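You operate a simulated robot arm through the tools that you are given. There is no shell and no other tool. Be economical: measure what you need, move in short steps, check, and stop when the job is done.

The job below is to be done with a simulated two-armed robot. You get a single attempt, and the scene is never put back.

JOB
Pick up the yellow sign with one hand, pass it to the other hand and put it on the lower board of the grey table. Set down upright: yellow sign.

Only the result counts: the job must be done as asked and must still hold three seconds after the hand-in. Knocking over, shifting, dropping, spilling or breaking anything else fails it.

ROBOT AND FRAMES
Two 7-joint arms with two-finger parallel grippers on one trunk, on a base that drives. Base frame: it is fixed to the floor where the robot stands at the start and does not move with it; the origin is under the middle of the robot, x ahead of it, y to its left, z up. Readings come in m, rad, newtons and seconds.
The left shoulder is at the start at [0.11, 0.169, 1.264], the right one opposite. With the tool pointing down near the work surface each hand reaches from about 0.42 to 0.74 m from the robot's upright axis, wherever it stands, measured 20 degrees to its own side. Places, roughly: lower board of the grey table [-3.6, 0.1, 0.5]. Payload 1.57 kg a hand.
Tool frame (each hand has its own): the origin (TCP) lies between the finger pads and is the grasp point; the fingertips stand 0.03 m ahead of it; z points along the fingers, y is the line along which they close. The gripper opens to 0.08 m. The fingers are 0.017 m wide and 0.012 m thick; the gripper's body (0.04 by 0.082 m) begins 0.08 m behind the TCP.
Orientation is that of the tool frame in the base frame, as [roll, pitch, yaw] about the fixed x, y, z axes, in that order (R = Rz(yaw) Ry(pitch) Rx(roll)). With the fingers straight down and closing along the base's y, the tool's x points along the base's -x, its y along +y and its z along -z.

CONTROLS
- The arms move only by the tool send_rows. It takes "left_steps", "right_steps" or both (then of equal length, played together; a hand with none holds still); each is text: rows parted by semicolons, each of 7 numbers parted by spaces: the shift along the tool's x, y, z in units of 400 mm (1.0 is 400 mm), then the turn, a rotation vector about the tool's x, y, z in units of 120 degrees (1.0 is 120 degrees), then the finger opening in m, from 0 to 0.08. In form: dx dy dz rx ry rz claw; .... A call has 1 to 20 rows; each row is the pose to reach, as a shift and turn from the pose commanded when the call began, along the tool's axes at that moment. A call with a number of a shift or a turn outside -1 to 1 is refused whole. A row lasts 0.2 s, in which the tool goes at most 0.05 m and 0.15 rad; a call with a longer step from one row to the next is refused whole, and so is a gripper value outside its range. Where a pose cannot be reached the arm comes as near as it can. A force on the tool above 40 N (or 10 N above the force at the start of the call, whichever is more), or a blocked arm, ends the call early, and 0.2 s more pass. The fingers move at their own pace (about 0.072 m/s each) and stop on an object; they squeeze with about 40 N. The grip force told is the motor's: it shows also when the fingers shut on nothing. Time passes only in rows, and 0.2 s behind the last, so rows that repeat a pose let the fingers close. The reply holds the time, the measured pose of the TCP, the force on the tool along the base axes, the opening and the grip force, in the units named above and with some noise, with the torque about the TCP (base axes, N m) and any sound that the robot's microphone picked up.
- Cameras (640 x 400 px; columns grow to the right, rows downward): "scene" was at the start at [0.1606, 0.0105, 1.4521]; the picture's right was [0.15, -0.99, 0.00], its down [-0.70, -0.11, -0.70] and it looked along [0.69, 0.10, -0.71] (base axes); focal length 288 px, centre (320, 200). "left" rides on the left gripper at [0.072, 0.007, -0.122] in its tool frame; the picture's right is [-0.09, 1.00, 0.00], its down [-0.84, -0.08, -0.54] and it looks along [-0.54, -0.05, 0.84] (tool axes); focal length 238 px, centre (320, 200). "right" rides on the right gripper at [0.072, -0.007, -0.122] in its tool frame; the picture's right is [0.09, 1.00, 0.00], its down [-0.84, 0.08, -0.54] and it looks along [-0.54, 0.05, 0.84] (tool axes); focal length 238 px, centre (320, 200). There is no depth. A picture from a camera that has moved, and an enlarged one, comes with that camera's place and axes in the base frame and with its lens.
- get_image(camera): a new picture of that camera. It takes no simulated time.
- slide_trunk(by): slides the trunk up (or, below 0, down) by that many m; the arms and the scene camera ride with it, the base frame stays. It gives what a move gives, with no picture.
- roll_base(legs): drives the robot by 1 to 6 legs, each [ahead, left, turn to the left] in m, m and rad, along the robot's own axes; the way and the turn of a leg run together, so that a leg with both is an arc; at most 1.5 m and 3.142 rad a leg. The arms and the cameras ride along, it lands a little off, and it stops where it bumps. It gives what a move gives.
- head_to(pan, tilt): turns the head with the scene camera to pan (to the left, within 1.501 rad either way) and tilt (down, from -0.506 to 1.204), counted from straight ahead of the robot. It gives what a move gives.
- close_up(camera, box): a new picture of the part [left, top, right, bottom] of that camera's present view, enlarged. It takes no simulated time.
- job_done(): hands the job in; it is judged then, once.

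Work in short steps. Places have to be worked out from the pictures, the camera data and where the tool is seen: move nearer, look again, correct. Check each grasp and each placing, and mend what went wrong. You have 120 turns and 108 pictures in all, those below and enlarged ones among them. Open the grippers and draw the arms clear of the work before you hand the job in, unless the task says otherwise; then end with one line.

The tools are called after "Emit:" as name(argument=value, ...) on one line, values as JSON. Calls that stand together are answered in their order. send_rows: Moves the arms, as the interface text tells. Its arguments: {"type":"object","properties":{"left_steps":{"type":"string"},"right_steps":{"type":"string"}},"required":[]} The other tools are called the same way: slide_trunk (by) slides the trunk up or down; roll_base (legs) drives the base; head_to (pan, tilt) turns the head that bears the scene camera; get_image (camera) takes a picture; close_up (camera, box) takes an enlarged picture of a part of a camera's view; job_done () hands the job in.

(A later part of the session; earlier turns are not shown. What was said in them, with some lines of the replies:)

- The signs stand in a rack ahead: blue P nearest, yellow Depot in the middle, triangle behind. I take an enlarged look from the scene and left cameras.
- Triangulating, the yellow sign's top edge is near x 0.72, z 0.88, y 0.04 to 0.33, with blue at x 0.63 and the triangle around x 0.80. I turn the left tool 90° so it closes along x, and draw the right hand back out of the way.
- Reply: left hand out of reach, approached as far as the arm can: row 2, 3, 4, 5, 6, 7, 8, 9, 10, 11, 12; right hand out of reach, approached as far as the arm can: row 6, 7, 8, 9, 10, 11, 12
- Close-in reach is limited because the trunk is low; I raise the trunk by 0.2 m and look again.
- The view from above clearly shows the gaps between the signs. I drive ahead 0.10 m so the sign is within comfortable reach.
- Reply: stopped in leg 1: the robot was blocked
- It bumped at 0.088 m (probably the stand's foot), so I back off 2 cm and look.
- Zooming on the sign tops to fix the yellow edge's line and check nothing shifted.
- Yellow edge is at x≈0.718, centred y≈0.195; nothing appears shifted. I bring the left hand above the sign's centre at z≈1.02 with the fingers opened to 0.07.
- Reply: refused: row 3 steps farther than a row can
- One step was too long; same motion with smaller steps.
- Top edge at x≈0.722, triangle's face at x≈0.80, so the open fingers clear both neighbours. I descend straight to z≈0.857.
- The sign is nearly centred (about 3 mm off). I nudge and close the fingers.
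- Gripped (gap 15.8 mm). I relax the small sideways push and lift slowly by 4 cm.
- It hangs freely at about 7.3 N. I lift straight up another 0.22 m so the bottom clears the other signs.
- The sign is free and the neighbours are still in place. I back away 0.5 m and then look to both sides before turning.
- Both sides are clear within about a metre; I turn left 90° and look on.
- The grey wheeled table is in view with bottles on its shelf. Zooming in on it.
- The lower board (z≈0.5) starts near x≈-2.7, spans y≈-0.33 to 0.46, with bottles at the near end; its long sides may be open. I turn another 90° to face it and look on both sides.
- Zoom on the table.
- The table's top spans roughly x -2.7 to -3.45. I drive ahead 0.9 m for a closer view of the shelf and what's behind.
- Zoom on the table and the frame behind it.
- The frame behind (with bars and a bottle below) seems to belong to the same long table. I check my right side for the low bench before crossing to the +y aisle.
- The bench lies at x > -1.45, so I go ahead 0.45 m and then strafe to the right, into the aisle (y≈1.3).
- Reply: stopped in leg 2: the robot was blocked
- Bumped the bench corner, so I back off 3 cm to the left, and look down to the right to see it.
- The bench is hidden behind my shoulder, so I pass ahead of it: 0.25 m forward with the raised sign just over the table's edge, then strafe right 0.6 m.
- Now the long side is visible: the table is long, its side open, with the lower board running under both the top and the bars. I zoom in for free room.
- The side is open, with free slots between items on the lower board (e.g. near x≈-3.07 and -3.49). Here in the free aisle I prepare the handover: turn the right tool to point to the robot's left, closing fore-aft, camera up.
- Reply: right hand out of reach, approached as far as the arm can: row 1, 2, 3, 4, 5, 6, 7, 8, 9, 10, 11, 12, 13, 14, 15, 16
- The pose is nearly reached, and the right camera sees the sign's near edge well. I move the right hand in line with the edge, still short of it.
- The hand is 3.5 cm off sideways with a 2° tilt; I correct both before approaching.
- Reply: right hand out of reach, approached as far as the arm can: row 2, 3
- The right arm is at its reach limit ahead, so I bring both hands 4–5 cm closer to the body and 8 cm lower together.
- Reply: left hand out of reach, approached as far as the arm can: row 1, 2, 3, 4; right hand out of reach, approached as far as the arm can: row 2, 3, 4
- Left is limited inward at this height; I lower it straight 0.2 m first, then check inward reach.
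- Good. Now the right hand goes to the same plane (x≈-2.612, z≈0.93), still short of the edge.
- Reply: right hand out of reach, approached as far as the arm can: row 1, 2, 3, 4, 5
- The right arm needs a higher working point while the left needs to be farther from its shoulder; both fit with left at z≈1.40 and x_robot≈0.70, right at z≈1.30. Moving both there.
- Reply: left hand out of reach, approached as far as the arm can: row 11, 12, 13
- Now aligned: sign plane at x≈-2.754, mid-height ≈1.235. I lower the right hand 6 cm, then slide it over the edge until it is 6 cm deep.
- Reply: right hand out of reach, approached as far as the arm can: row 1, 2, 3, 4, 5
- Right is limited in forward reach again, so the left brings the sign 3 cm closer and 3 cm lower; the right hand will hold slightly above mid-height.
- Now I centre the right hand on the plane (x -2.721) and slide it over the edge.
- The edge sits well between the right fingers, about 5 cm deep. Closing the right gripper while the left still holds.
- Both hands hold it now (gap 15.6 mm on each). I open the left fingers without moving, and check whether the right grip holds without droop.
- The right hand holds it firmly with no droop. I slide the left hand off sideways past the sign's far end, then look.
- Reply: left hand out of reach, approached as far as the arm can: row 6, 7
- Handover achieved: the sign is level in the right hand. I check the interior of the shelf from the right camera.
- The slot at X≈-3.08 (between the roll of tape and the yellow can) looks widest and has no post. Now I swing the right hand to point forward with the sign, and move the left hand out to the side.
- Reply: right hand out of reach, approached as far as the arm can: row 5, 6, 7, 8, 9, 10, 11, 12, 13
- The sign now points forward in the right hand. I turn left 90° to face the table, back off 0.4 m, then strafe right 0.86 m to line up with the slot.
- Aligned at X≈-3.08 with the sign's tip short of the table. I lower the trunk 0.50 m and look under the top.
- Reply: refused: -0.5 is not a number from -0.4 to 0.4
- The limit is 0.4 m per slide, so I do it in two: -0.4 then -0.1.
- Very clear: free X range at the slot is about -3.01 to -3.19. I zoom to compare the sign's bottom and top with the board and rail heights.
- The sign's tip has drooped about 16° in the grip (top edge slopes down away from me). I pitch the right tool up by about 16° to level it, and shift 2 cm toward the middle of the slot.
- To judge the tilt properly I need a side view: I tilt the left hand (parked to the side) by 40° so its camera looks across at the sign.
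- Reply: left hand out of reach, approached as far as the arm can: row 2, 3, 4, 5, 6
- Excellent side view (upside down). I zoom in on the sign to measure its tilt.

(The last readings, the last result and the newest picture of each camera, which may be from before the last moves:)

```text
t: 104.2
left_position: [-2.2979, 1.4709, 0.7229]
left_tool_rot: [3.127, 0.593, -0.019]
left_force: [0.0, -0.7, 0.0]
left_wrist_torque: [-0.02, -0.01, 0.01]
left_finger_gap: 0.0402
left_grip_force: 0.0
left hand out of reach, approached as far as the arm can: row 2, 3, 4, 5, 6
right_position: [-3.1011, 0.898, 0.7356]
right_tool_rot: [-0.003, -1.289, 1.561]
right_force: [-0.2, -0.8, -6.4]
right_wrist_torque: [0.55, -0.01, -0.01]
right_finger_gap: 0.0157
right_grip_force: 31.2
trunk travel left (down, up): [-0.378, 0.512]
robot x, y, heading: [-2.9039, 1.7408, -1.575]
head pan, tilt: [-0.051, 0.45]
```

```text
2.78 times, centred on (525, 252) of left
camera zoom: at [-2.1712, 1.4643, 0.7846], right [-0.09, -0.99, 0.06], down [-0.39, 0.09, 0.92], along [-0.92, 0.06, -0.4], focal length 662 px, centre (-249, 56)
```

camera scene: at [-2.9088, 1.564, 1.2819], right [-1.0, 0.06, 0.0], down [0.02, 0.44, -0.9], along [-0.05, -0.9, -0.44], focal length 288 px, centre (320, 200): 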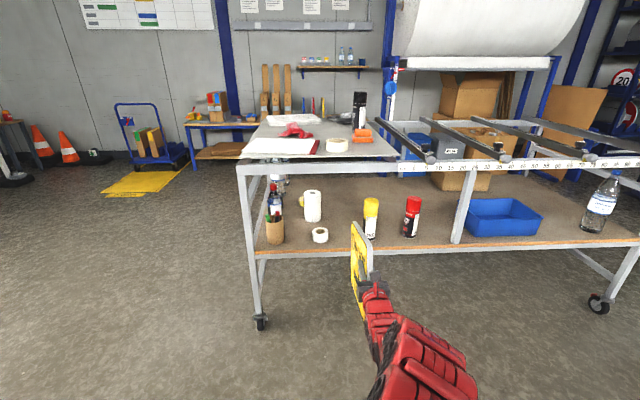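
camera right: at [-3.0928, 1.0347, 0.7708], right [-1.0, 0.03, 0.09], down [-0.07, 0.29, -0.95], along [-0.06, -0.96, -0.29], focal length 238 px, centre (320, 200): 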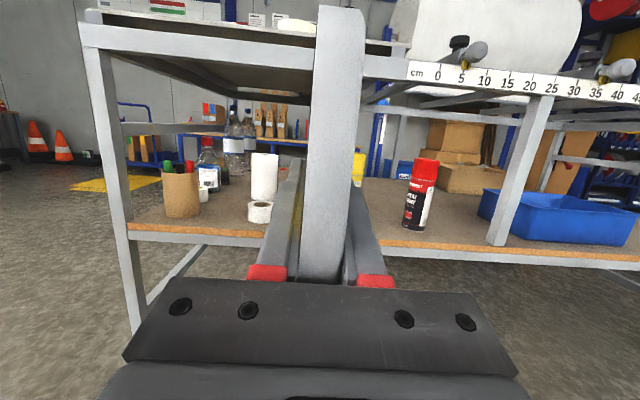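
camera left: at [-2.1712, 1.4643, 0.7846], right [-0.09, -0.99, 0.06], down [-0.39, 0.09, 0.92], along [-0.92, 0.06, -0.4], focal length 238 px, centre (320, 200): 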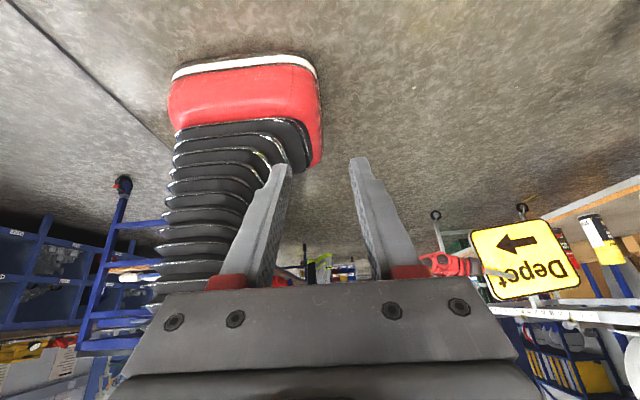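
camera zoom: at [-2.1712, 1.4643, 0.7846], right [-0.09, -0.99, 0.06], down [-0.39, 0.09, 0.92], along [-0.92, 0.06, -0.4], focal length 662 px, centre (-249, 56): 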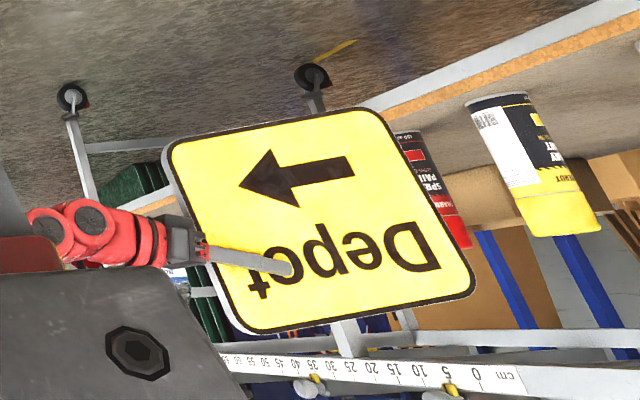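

The remaining droop is about 5.5°; bottom edge at z≈0.56 and top at ≈0.81, which fits between board (0.52) and rail (~0.87). I pitch up 5.5° more and drive ahead 0.25 m, then re-measure.

Emit:
send_rows(right_steps="0 0 0 0 0.023 0 0; 0 0 0 0 0.046 0 0; 0 0 0 0 0.046 0 0")

Emit:
roll_base(legs=[[0.25, 0, 0]])

Emit:
close_up(camera="left", box=[410, 180, 640, 324])

Emit:
get_image(camera="right")

Emit:
get_image(camera="scene")

```text
t: 105.0
left_position: [-2.2989, 1.4717, 0.7224]
left_tool_rot: [3.132, 0.593, -0.017]
left_force: [0.0, -0.4, -0.4]
left_wrist_torque: [-0.01, 0.01, -0.01]
left_finger_gap: 0.0402
left_grip_force: 0.1
right_position: [-3.107, 0.9072, 0.737]
right_tool_rot: [-0.004, -1.243, 1.564]
right_force: [-0.2, -0.1, -7.2]
right_wrist_torque: [0.54, 0.0, 0.01]
right_finger_gap: 0.0154
right_grip_force: 31.7
right hand out of reach, approached as far as the arm can: row 1, 2, 3
trunk travel left (down, up): [-0.378, 0.512]
robot x, y, heading: [-2.9003, 1.7334, -1.582]
head pan, tilt: [-0.051, 0.45]
```

```text
t: 106.8
left_position: [-2.3009, 1.2203, 0.7227]
left_tool_rot: [3.132, 0.592, -0.018]
left_force: [0.5, 0.1, -0.2]
left_wrist_torque: [-0.02, 0.0, -0.01]
left_finger_gap: 0.0402
left_grip_force: 0.0
right_position: [-3.1082, 0.6562, 0.7362]
right_tool_rot: [-0.003, -1.244, 1.562]
right_force: [0.7, 0.0, -7.2]
right_wrist_torque: [0.55, 0.03, 0.02]
right_finger_gap: 0.016
right_grip_force: 31.1
trunk travel left (down, up): [-0.378, 0.512]
robot x, y, heading: [-2.9068, 1.4865, -1.578]
head pan, tilt: [-0.051, 0.45]
```

```text
2.78 times, centred on (525, 252) of left
camera zoom: at [-2.1726, 1.213, 0.7844], right [-0.09, -0.99, 0.06], down [-0.39, 0.09, 0.92], along [-0.92, 0.06, -0.4], focal length 662 px, centre (-249, 56)
```

zoom: 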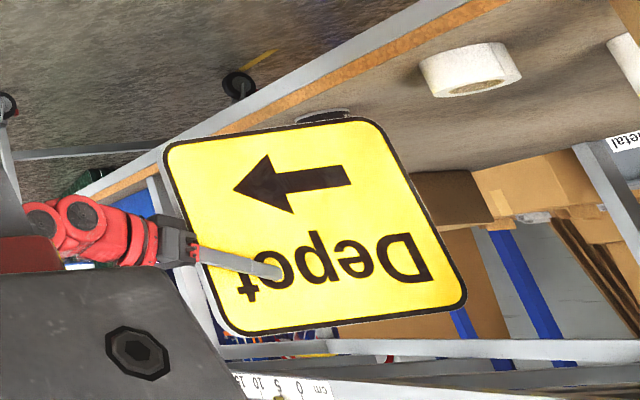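

```text
40 pictures are left
camera right: at [-3.1012, 0.795, 0.7657], right [-1.0, 0.04, 0.09], down [-0.07, 0.25, -0.97], along [-0.06, -0.97, -0.24], focal length 238 px, centre (320, 200)
```

right: 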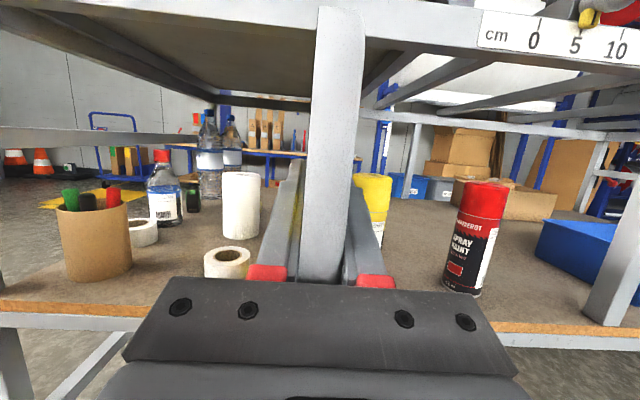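

```text
39 pictures are left
camera scene: at [-2.9101, 1.3127, 1.2816], right [-1.0, 0.06, 0.0], down [0.02, 0.44, -0.9], along [-0.05, -0.9, -0.44], focal length 288 px, centre (320, 200)
```

scene: 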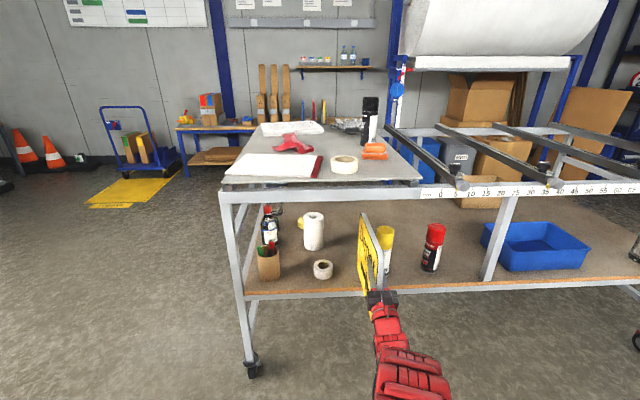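

Tilt is now about 3.5° with no further slip, and the sign passes clear into the slot. I nudge 1.5 cm away from the yellow can, extend the arm 5 cm forward and pitch up 3.5° more.

Emit:
send_rows(right_steps="-0.01 -0.0125 0.03 0 0 0 0; -0.02 -0.025 0.06 0 0 0 0; -0.03 -0.0375 0.09 0 0.01 0 0; -0.04 -0.0375 0.118 0 0.02 0 0; -0.04 -0.0375 0.118 0 0.03 0 0; -0.04 -0.0375 0.118 0 0.03 0 0")

Emit:
roll_base(legs=[[0.195, 0, 0]])

Emit:
get_image(camera="left")

Emit:
get_image(camera="right")

Emit:
get_image(camera="scene")

```text
t: 108.2
left_position: [-2.2999, 1.2208, 0.7234]
left_tool_rot: [3.131, 0.593, -0.017]
left_force: [-0.1, 0.5, 0.3]
left_wrist_torque: [-0.02, -0.03, 0.0]
left_finger_gap: 0.0402
left_grip_force: 0.1
right_position: [-3.0934, 0.6518, 0.7605]
right_tool_rot: [-0.002, -1.195, 1.563]
right_force: [-1.0, -0.3, -7.0]
right_wrist_torque: [0.59, 0.03, 0.0]
right_finger_gap: 0.0156
right_grip_force: 31.2
right hand out of reach, approached as far as the arm can: row 1, 2, 3, 4, 5, 6
trunk travel left (down, up): [-0.378, 0.512]
robot x, y, heading: [-2.9057, 1.4879, -1.58]
head pan, tilt: [-0.051, 0.45]
```

```text
t: 109.8
left_position: [-2.3014, 1.0246, 0.7221]
left_tool_rot: [3.132, 0.592, -0.019]
left_force: [0.2, 0.1, 0.4]
left_wrist_torque: [0.03, -0.02, -0.05]
left_finger_gap: 0.0404
left_grip_force: 0.0
right_position: [-3.0961, 0.4556, 0.7594]
right_tool_rot: [-0.004, -1.199, 1.562]
right_force: [-0.4, 0.2, -6.0]
right_wrist_torque: [0.58, 0.0, 0.0]
right_finger_gap: 0.0158
right_grip_force: 30.9
trunk travel left (down, up): [-0.378, 0.512]
robot x, y, heading: [-2.9055, 1.2933, -1.576]
head pan, tilt: [-0.051, 0.45]
```

```text
38 pictures are left
camera left: at [-2.1741, 1.0171, 0.7843], right [-0.09, -0.99, 0.06], down [-0.39, 0.09, 0.92], along [-0.92, 0.06, -0.4], focal length 238 px, centre (320, 200)
```

left: 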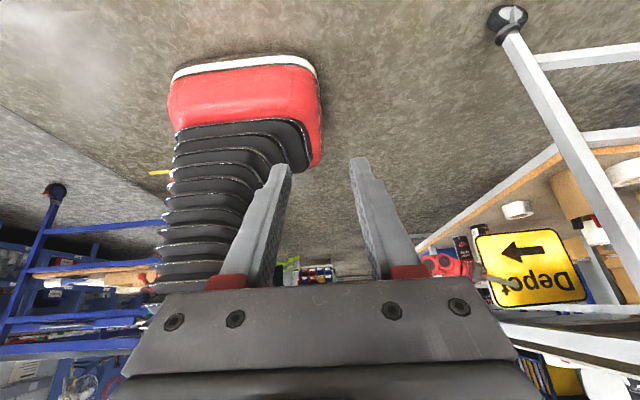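

```text
37 pictures are left
camera right: at [-3.0888, 0.5966, 0.7826], right [-1.0, 0.05, 0.09], down [-0.07, 0.2, -0.98], along [-0.06, -0.98, -0.2], focal length 238 px, centre (320, 200)
```

right: 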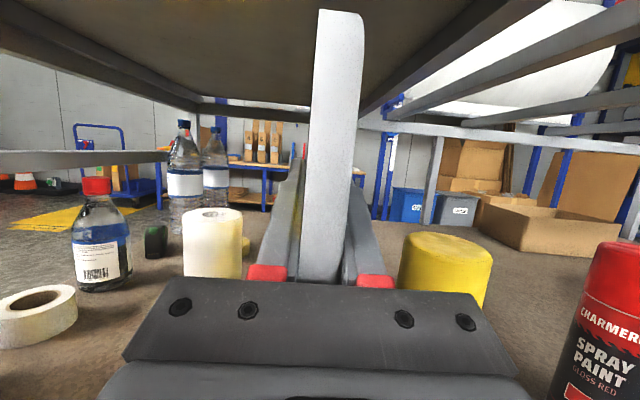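

```text
36 pictures are left
camera scene: at [-2.9116, 1.1176, 1.2816], right [-1.0, 0.06, 0.0], down [0.03, 0.44, -0.9], along [-0.05, -0.9, -0.44], focal length 288 px, centre (320, 200)
```

scene: 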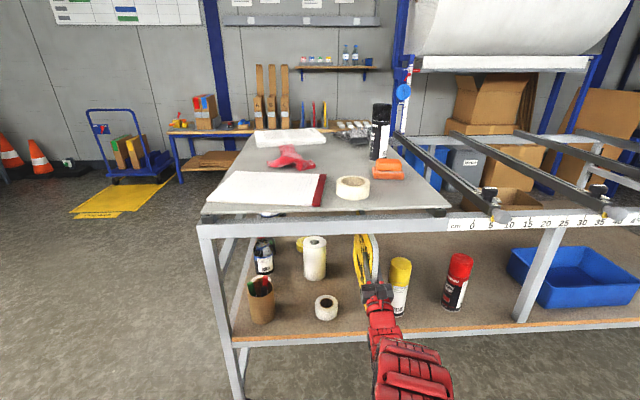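

The sign is inside; near edge about Y≈0.50. I drive 5 cm further so the whole sign is over the board, then measure tilt with the left camera.

Emit:
roll_base(legs=[[0.055, 0, 0]])

Emit:
close_up(camera="left", box=[410, 180, 640, 324])

Emit:
close_up(camera="scene", box=[230, 190, 480, 350])

```text
t: 110.7
left_position: [-2.3019, 0.9699, 0.7229]
left_tool_rot: [3.13, 0.593, -0.019]
left_force: [-0.3, -1.3, -0.9]
left_wrist_torque: [0.03, 0.0, -0.01]
left_finger_gap: 0.0401
left_grip_force: 0.1
right_position: [-3.0963, 0.4012, 0.7581]
right_tool_rot: [-0.002, -1.202, 1.56]
right_force: [0.9, -0.4, -7.2]
right_wrist_torque: [0.53, 0.02, 0.01]
right_finger_gap: 0.0155
right_grip_force: 31.5
trunk travel left (down, up): [-0.378, 0.512]
robot x, y, heading: [-2.9041, 1.2419, -1.581]
head pan, tilt: [-0.051, 0.45]
```

```text
2.78 times, centred on (525, 252) of left
camera zoom: at [-2.1748, 0.9622, 0.7841], right [-0.09, -0.99, 0.06], down [-0.39, 0.09, 0.92], along [-0.92, 0.06, -0.4], focal length 662 px, centre (-249, 56)
```

zoom: 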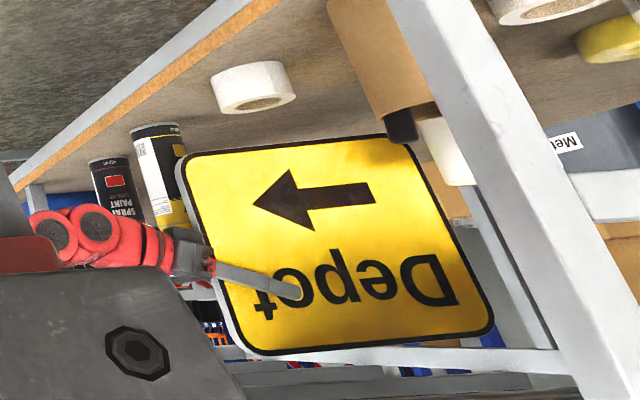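

```text
2.50 times, centred on (355, 270) of scene
camera zoom: at [-2.9121, 1.063, 1.2815], right [-1.0, 0.06, 0.0], down [0.03, 0.44, -0.9], along [-0.05, -0.9, -0.44], focal length 720 px, centre (232, 25)
```

zoom: 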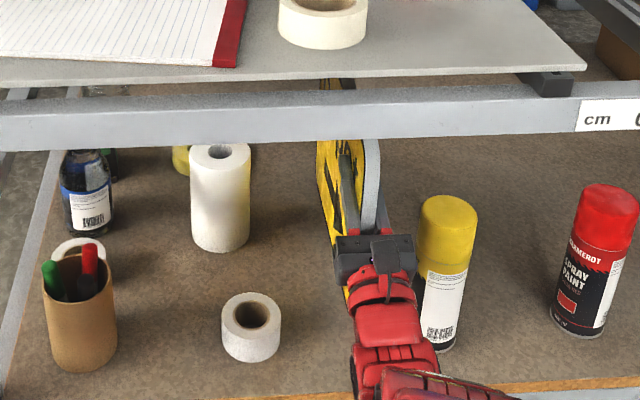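

Tilt is down to 1.4°, bottom at z≈0.58. I lower the trunk 3.5 cm, then feel for the board in small arm steps.

Emit:
slide_trunk(by=-0.035)

Emit:
close_up(camera="left", box=[410, 180, 640, 324])

```text
t: 111.5
left_position: [-2.3033, 0.9696, 0.6877]
left_tool_rot: [3.131, 0.592, -0.02]
left_force: [-0.4, 0.5, 0.0]
left_wrist_torque: [-0.01, 0.0, 0.01]
left_finger_gap: 0.04
left_grip_force: 0.0
right_position: [-3.0978, 0.4027, 0.7252]
right_tool_rot: [-0.003, -1.2, 1.561]
right_force: [-0.1, -1.0, -5.6]
right_wrist_torque: [0.59, -0.04, 0.0]
right_finger_gap: 0.0156
right_grip_force: 31.1
trunk travel left (down, up): [-0.343, 0.547]
robot x, y, heading: [-2.9074, 1.237, -1.577]
head pan, tilt: [-0.051, 0.45]
```

```text
2.78 times, centred on (525, 252) of left
camera zoom: at [-2.1748, 0.9633, 0.7497], right [-0.09, -0.99, 0.06], down [-0.39, 0.09, 0.92], along [-0.92, 0.06, -0.4], focal length 662 px, centre (-249, 56)
```

zoom: 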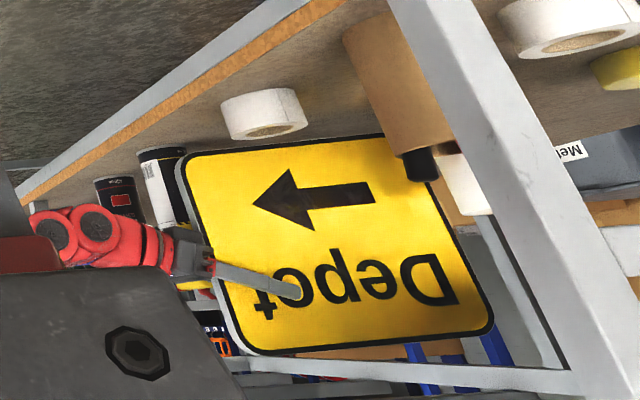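

Still free. I lower 12 mm by the arm in 4 mm rows and read the force.

Emit:
send_rows(right_steps="-0.0093 0 -0.0036 0 0 0 0; -0.0186 0 -0.0072 0 0 0 0; -0.028 0 -0.0109 0 0 0 0; -0.028 0 -0.0109 0 0 0 0")

```text
t: 112.5
left_position: [-2.3011, 0.9702, 0.6869]
left_tool_rot: [3.131, 0.591, -0.022]
left_force: [0.2, 0.4, -0.4]
left_wrist_torque: [0.0, -0.01, -0.02]
left_finger_gap: 0.0398
left_grip_force: 0.1
right_position: [-3.0984, 0.4054, 0.7196]
right_tool_rot: [-0.002, -1.198, 1.56]
right_force: [0.3, -0.1, -5.8]
right_wrist_torque: [0.56, 0.02, 0.0]
right_finger_gap: 0.0157
right_grip_force: 31.5
right hand out of reach, approached as far as the arm can: row 2, 3, 4
trunk travel left (down, up): [-0.343, 0.547]
robot x, y, heading: [-2.906, 1.2405, -1.577]
head pan, tilt: [-0.051, 0.45]
```

The arm is limited downward, so I use the trunk in small steps.

Emit:
slide_trunk(by=-0.01)

Emit:
slide_trunk(by=-0.005)

```text
t: 113.1
left_position: [-2.3026, 0.9704, 0.6778]
left_tool_rot: [3.13, 0.591, -0.022]
left_force: [-0.3, 0.3, -0.6]
left_wrist_torque: [0.03, 0.04, -0.01]
left_finger_gap: 0.0399
left_grip_force: 0.0
right_position: [-3.0979, 0.4052, 0.7114]
right_tool_rot: [-0.002, -1.198, 1.557]
right_force: [0.6, 0.0, -6.5]
right_wrist_torque: [0.57, 0.02, -0.02]
right_finger_gap: 0.0158
right_grip_force: 31.4
trunk travel left (down, up): [-0.333, 0.557]
robot x, y, heading: [-2.9076, 1.2396, -1.581]
head pan, tilt: [-0.051, 0.45]
```

```text
t: 113.7
left_position: [-2.301, 0.9712, 0.6724]
left_tool_rot: [3.13, 0.592, -0.021]
left_force: [-0.2, 0.2, -0.2]
left_wrist_torque: [0.0, -0.05, 0.01]
left_finger_gap: 0.0401
left_grip_force: 0.1
right_position: [-3.0978, 0.4051, 0.7051]
right_tool_rot: [-0.003, -1.199, 1.559]
right_force: [0.1, 0.2, -5.3]
right_wrist_torque: [0.55, -0.02, -0.05]
right_finger_gap: 0.0158
right_grip_force: 31.3
trunk travel left (down, up): [-0.328, 0.562]
robot x, y, heading: [-2.9057, 1.2388, -1.578]
head pan, tilt: [-0.051, 0.45]
```

Still no contact; bottom should now be around 0.525. Continuing in 4 mm steps.

Emit:
slide_trunk(by=-0.004)

Emit:
slide_trunk(by=-0.004)

Emit:
close_up(camera="left", box=[410, 180, 640, 324])

```text
t: 114.2
left_position: [-2.3028, 0.9699, 0.6683]
left_tool_rot: [3.13, 0.591, -0.023]
left_force: [0.0, 0.5, -0.1]
left_wrist_torque: [0.0, -0.03, 0.02]
left_finger_gap: 0.04
left_grip_force: 0.0
right_position: [-3.0983, 0.4049, 0.7018]
right_tool_rot: [-0.003, -1.199, 1.56]
right_force: [-0.2, -0.1, -6.4]
right_wrist_torque: [0.54, 0.0, 0.0]
right_finger_gap: 0.016
right_grip_force: 31.1
trunk travel left (down, up): [-0.324, 0.566]
robot x, y, heading: [-2.9045, 1.2395, -1.578]
head pan, tilt: [-0.051, 0.45]
```

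```text
t: 114.7
left_position: [-2.303, 0.9717, 0.6648]
left_tool_rot: [3.13, 0.593, -0.022]
left_force: [0.1, -0.3, -0.4]
left_wrist_torque: [-0.01, -0.01, 0.06]
left_finger_gap: 0.04
left_grip_force: 0.0
right_position: [-3.0979, 0.4056, 0.6986]
right_tool_rot: [-0.003, -1.196, 1.561]
right_force: [0.8, -0.2, -0.1]
right_wrist_torque: [-0.85, 0.08, -0.01]
right_finger_gap: 0.0157
right_grip_force: 31.2
trunk travel left (down, up): [-0.32, 0.57]
robot x, y, heading: [-2.9045, 1.2389, -1.581]
head pan, tilt: [-0.051, 0.45]
```

```text
2.78 times, centred on (525, 252) of left
camera zoom: at [-2.1747, 0.9637, 0.7268], right [-0.09, -0.99, 0.06], down [-0.39, 0.09, 0.92], along [-0.92, 0.06, -0.4], focal length 662 px, centre (-249, 56)
```

zoom: 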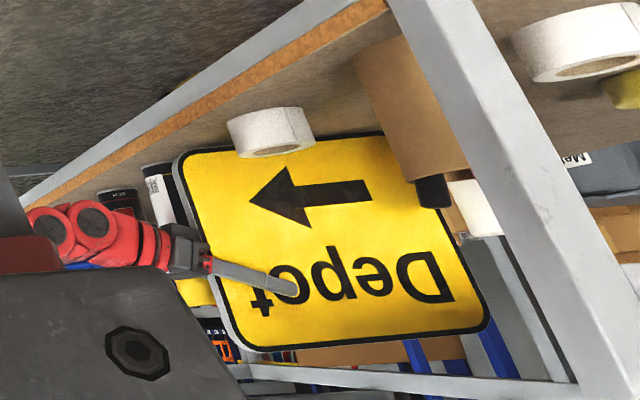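

Contact: the tip now bears on the board (weight taken, torque reversed). I lower 3 mm more so the sign settles flat by turning within the grip.

Emit:
slide_trunk(by=-0.003)

Emit:
slide_trunk(by=-0.002)

Emit:
close_up(camera="left", box=[410, 180, 640, 324])

```text
t: 115.2
left_position: [-2.3025, 0.9719, 0.6617]
left_tool_rot: [3.129, 0.593, -0.02]
left_force: [0.2, -0.1, 0.7]
left_wrist_torque: [0.02, 0.01, 0.0]
left_finger_gap: 0.04
left_grip_force: 0.1
right_position: [-3.0973, 0.4053, 0.6947]
right_tool_rot: [-0.003, -1.198, 1.561]
right_force: [1.1, 1.1, 2.1]
right_wrist_torque: [-0.89, 0.04, -0.02]
right_finger_gap: 0.0158
right_grip_force: 31.4
trunk travel left (down, up): [-0.317, 0.573]
robot x, y, heading: [-2.9085, 1.2425, -1.575]
head pan, tilt: [-0.051, 0.45]
```

```text
t: 115.8
left_position: [-2.3021, 0.9705, 0.6599]
left_tool_rot: [3.128, 0.594, -0.021]
left_force: [-0.3, -0.7, -0.3]
left_wrist_torque: [-0.03, -0.02, -0.01]
left_finger_gap: 0.04
left_grip_force: 0.1
right_position: [-3.0973, 0.4068, 0.6948]
right_tool_rot: [-0.002, -1.198, 1.562]
right_force: [-0.3, 1.4, 1.7]
right_wrist_torque: [-0.89, 0.05, 0.01]
right_finger_gap: 0.0157
right_grip_force: 31.8
trunk travel left (down, up): [-0.315, 0.575]
robot x, y, heading: [-2.9048, 1.2378, -1.576]
head pan, tilt: [-0.051, 0.45]
```

```text
2.78 times, centred on (525, 252) of left
camera zoom: at [-2.1746, 0.964, 0.7217], right [-0.09, -0.99, 0.06], down [-0.39, 0.09, 0.92], along [-0.92, 0.06, -0.4], focal length 662 px, centre (-249, 56)
```

zoom: 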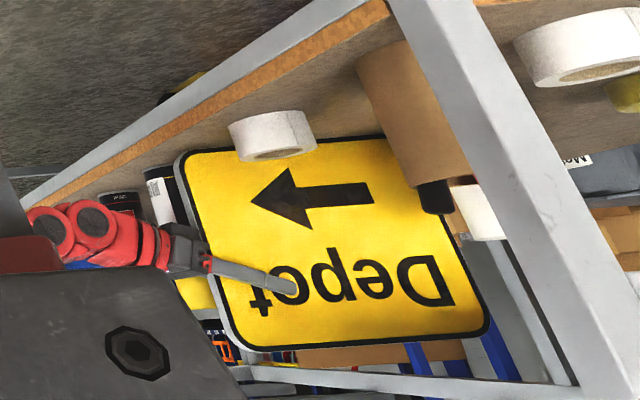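

The sign is turning in the grip (force small and steady). A few more mm until the whole bottom rests.

Emit:
slide_trunk(by=-0.003)

Emit:
slide_trunk(by=-0.003)

```text
t: 116.3
left_position: [-2.3017, 0.9723, 0.6566]
left_tool_rot: [3.127, 0.592, -0.022]
left_force: [0.3, -0.1, -0.2]
left_wrist_torque: [0.01, 0.02, 0.0]
left_finger_gap: 0.04
left_grip_force: 0.1
right_position: [-3.0979, 0.407, 0.691]
right_tool_rot: [-0.001, -1.196, 1.56]
right_force: [-0.7, 0.2, 12.5]
right_wrist_torque: [1.21, 0.04, -0.04]
right_finger_gap: 0.0156
right_grip_force: 31.4
trunk travel left (down, up): [-0.312, 0.578]
robot x, y, heading: [-2.9034, 1.2386, -1.583]
head pan, tilt: [-0.051, 0.45]
```

```text
t: 116.8
left_position: [-2.3025, 0.9709, 0.6547]
left_tool_rot: [3.126, 0.594, -0.022]
left_force: [0.0, 0.1, 0.8]
left_wrist_torque: [0.05, -0.01, 0.01]
left_finger_gap: 0.0399
left_grip_force: 0.1
right_position: [-3.0978, 0.4073, 0.6896]
right_tool_rot: [-0.001, -1.194, 1.559]
right_force: [-0.7, -3.0, 20.7]
right_wrist_torque: [0.83, 0.09, 0.12]
right_finger_gap: 0.016
right_grip_force: 31.1
trunk travel left (down, up): [-0.309, 0.581]
robot x, y, heading: [-2.9056, 1.2368, -1.579]
head pan, tilt: [-0.051, 0.45]
```

Now it bears flat (20 N). I relieve the press by 4 mm, then check force before releasing.

Emit:
slide_trunk(by=0.004)

Emit:
close_up(camera="left", box=[410, 180, 640, 324])

Emit:
get_image(camera="right")

```text
t: 117.3
left_position: [-2.3018, 0.9714, 0.657]
left_tool_rot: [3.13, 0.595, -0.02]
left_force: [-0.6, -0.6, 0.4]
left_wrist_torque: [0.02, 0.0, 0.0]
left_finger_gap: 0.0399
left_grip_force: 0.0
right_position: [-3.0982, 0.4063, 0.6884]
right_tool_rot: [0.0, -1.202, 1.557]
right_force: [1.1, 2.2, 4.5]
right_wrist_torque: [0.62, -0.04, 0.06]
right_finger_gap: 0.0155
right_grip_force: 30.9
trunk travel left (down, up): [-0.313, 0.577]
robot x, y, heading: [-2.9098, 1.2354, -1.579]
head pan, tilt: [-0.051, 0.45]
```

```text
2.78 times, centred on (525, 252) of left
camera zoom: at [-2.1745, 0.9641, 0.7194], right [-0.09, -0.99, 0.06], down [-0.39, 0.09, 0.92], along [-0.92, 0.06, -0.4], focal length 662 px, centre (-249, 56)
```

zoom: 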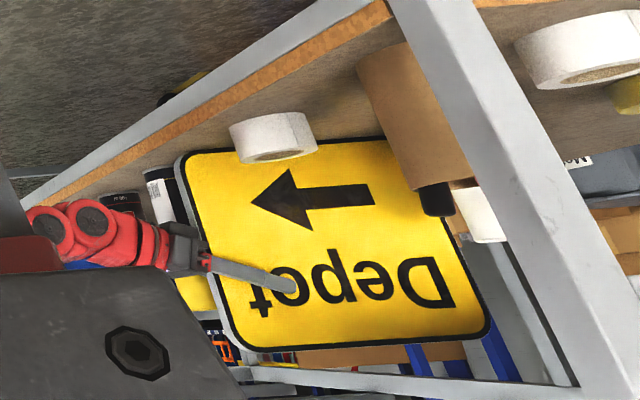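

```text
29 pictures are left
camera right: at [-3.0905, 0.5467, 0.7126], right [-1.0, 0.05, 0.09], down [-0.07, 0.21, -0.98], along [-0.06, -0.98, -0.2], focal length 238 px, centre (320, 200)
```

right: 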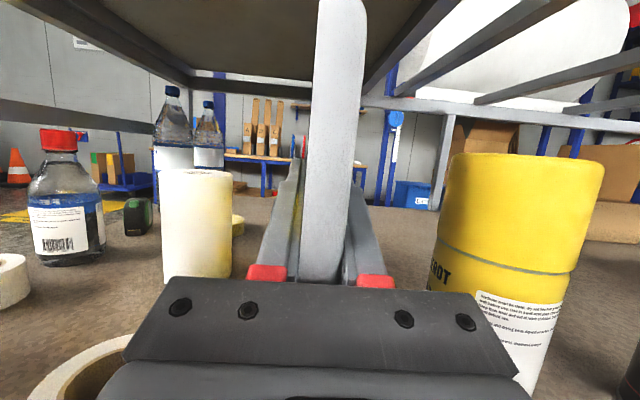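

The sign rests flat and vertical, with clearance to roll, tape and can. I open the right fingers gently to 36 mm.

Emit:
send_rows(right_steps="0 0 0 0 0 0 0.016; 0 0 0 0 0 0 0.018; 0 0 0 0 0 0 0.022; 0 0 0 0 0 0 0.028; 0 0 0 0 0 0 0.036; 0 0 0 0 0 0 0.036; 0 0 0 0 0 0 0.036")

Emit:
get_image(camera="right")

Emit:
close_up(camera="left", box=[410, 180, 640, 324])

```text
t: 118.9
left_position: [-2.3029, 0.9715, 0.6573]
left_tool_rot: [3.127, 0.595, -0.02]
left_force: [0.6, -0.4, -0.5]
left_wrist_torque: [-0.04, -0.02, -0.01]
left_finger_gap: 0.04
left_grip_force: 0.0
right_position: [-3.0982, 0.405, 0.6908]
right_tool_rot: [-0.003, -1.197, 1.561]
right_force: [0.0, -1.1, -0.1]
right_wrist_torque: [0.0, -0.01, 0.02]
right_finger_gap: 0.0358
right_grip_force: 0.1
trunk travel left (down, up): [-0.313, 0.577]
robot x, y, heading: [-2.9093, 1.2389, -1.578]
head pan, tilt: [-0.051, 0.45]
```

```text
28 pictures are left
camera right: at [-3.0908, 0.5462, 0.7135], right [-1.0, 0.05, 0.09], down [-0.07, 0.2, -0.98], along [-0.06, -0.98, -0.2], focal length 238 px, centre (320, 200)
```

right: 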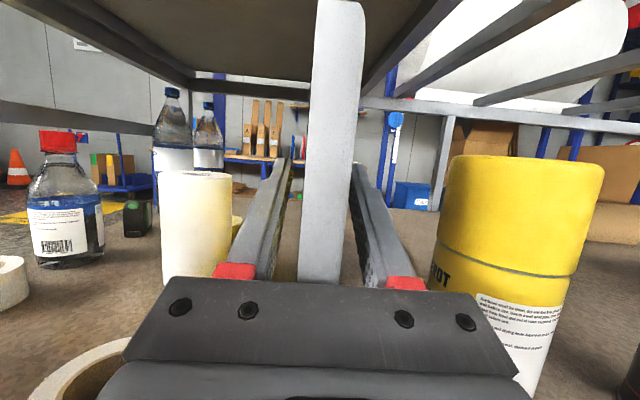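

```text
2.78 times, centred on (525, 252) of left
camera zoom: at [-2.1747, 0.9637, 0.7196], right [-0.09, -0.99, 0.06], down [-0.39, 0.09, 0.92], along [-0.92, 0.06, -0.4], focal length 662 px, centre (-249, 56)
```

zoom: 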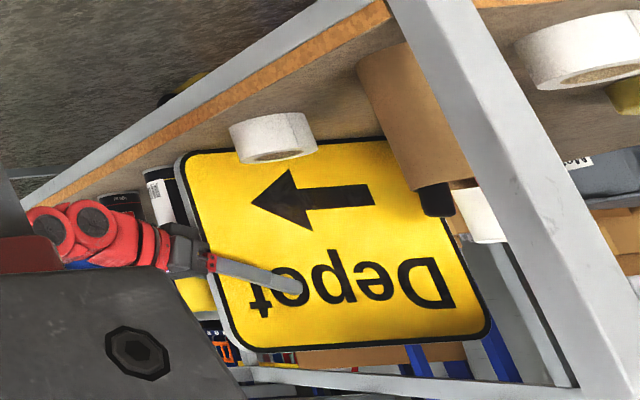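

The sign stands free, centred between the open fingers. I back the base straight out 0.12 m and check, then further.

Emit:
roll_base(legs=[[-0.12, 0, 0]])

Emit:
get_image(camera="right")

```text
t: 120.2
left_position: [-2.3019, 1.0906, 0.6584]
left_tool_rot: [3.126, 0.592, -0.022]
left_force: [0.3, 0.5, 0.3]
left_wrist_torque: [-0.03, -0.01, 0.01]
left_finger_gap: 0.0397
left_grip_force: 0.0
right_position: [-3.0975, 0.5268, 0.6909]
right_tool_rot: [-0.001, -1.198, 1.56]
right_force: [-0.3, 0.0, 0.3]
right_wrist_torque: [0.02, 0.01, -0.01]
right_finger_gap: 0.0359
right_grip_force: 0.0
trunk travel left (down, up): [-0.313, 0.577]
robot x, y, heading: [-2.9068, 1.3613, -1.579]
head pan, tilt: [-0.051, 0.45]
```

```text
26 pictures are left
camera right: at [-3.0904, 0.6668, 0.7143], right [-1.0, 0.05, 0.09], down [-0.07, 0.2, -0.98], along [-0.06, -0.98, -0.2], focal length 238 px, centre (320, 200)
```

right: 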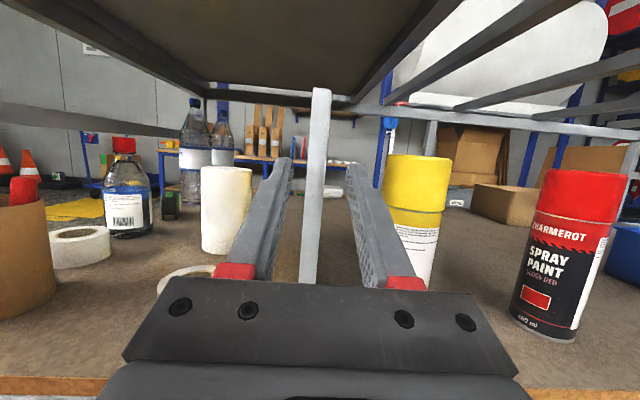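

The sign is standing on its own, fingers clear. I back off another 0.4 m and look at the result.

Emit:
roll_base(legs=[[-0.4, 0, 0]])

Emit:
close_up(camera="scene", box=[200, 130, 520, 330])

Emit:
get_image(camera="left")

```text
t: 122.6
left_position: [-2.2984, 1.4817, 0.6581]
left_tool_rot: [3.131, 0.592, -0.027]
left_force: [0.4, -0.2, 0.0]
left_wrist_torque: [-0.02, 0.0, 0.02]
left_finger_gap: 0.0401
left_grip_force: 0.1
right_position: [-3.0978, 0.921, 0.6919]
right_tool_rot: [-0.001, -1.199, 1.555]
right_force: [0.0, -0.4, -0.4]
right_wrist_torque: [0.02, 0.01, -0.01]
right_finger_gap: 0.0362
right_grip_force: 0.1
trunk travel left (down, up): [-0.313, 0.577]
robot x, y, heading: [-2.9001, 1.7556, -1.578]
head pan, tilt: [-0.051, 0.45]
```

```text
2.00 times, centred on (360, 230) of scene
camera zoom: at [-2.9077, 1.5802, 1.2171], right [-1.0, 0.06, 0.0], down [0.03, 0.43, -0.9], along [-0.06, -0.9, -0.43], focal length 576 px, centre (240, 140)
```

zoom: 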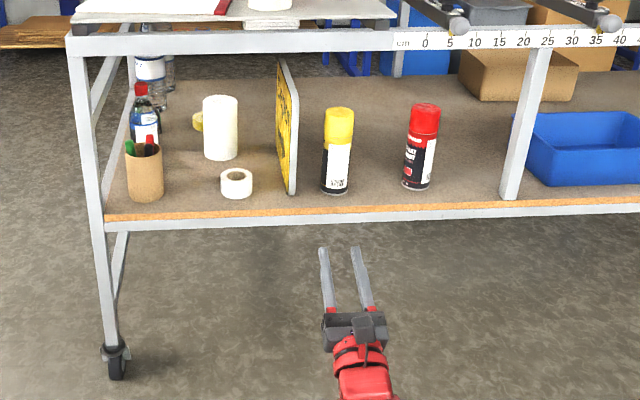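

```text
24 pictures are left
camera left: at [-2.171, 1.4743, 0.7198], right [-0.1, -0.99, 0.06], down [-0.39, 0.09, 0.92], along [-0.92, 0.06, -0.4], focal length 238 px, centre (320, 200)
```

left: 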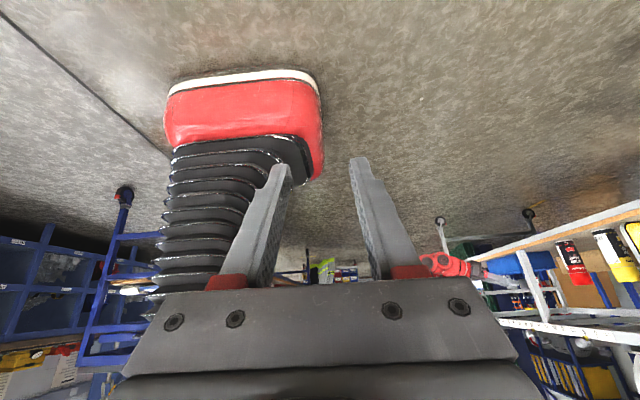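

The yellow sign stands upright and alone on the lower board, all other items are in place, and both hands are clear and open. Handing in.

Emit:
job_done()

```text
The job is handed in.
```

The yellow sign stands upright on the lower board of the grey table; the left hand picked it up and the right hand took it over and placed it. Early on, the base bumped the sign stand and, I think, a low bench. I saw nothing moved at the stand but never checked the bench.
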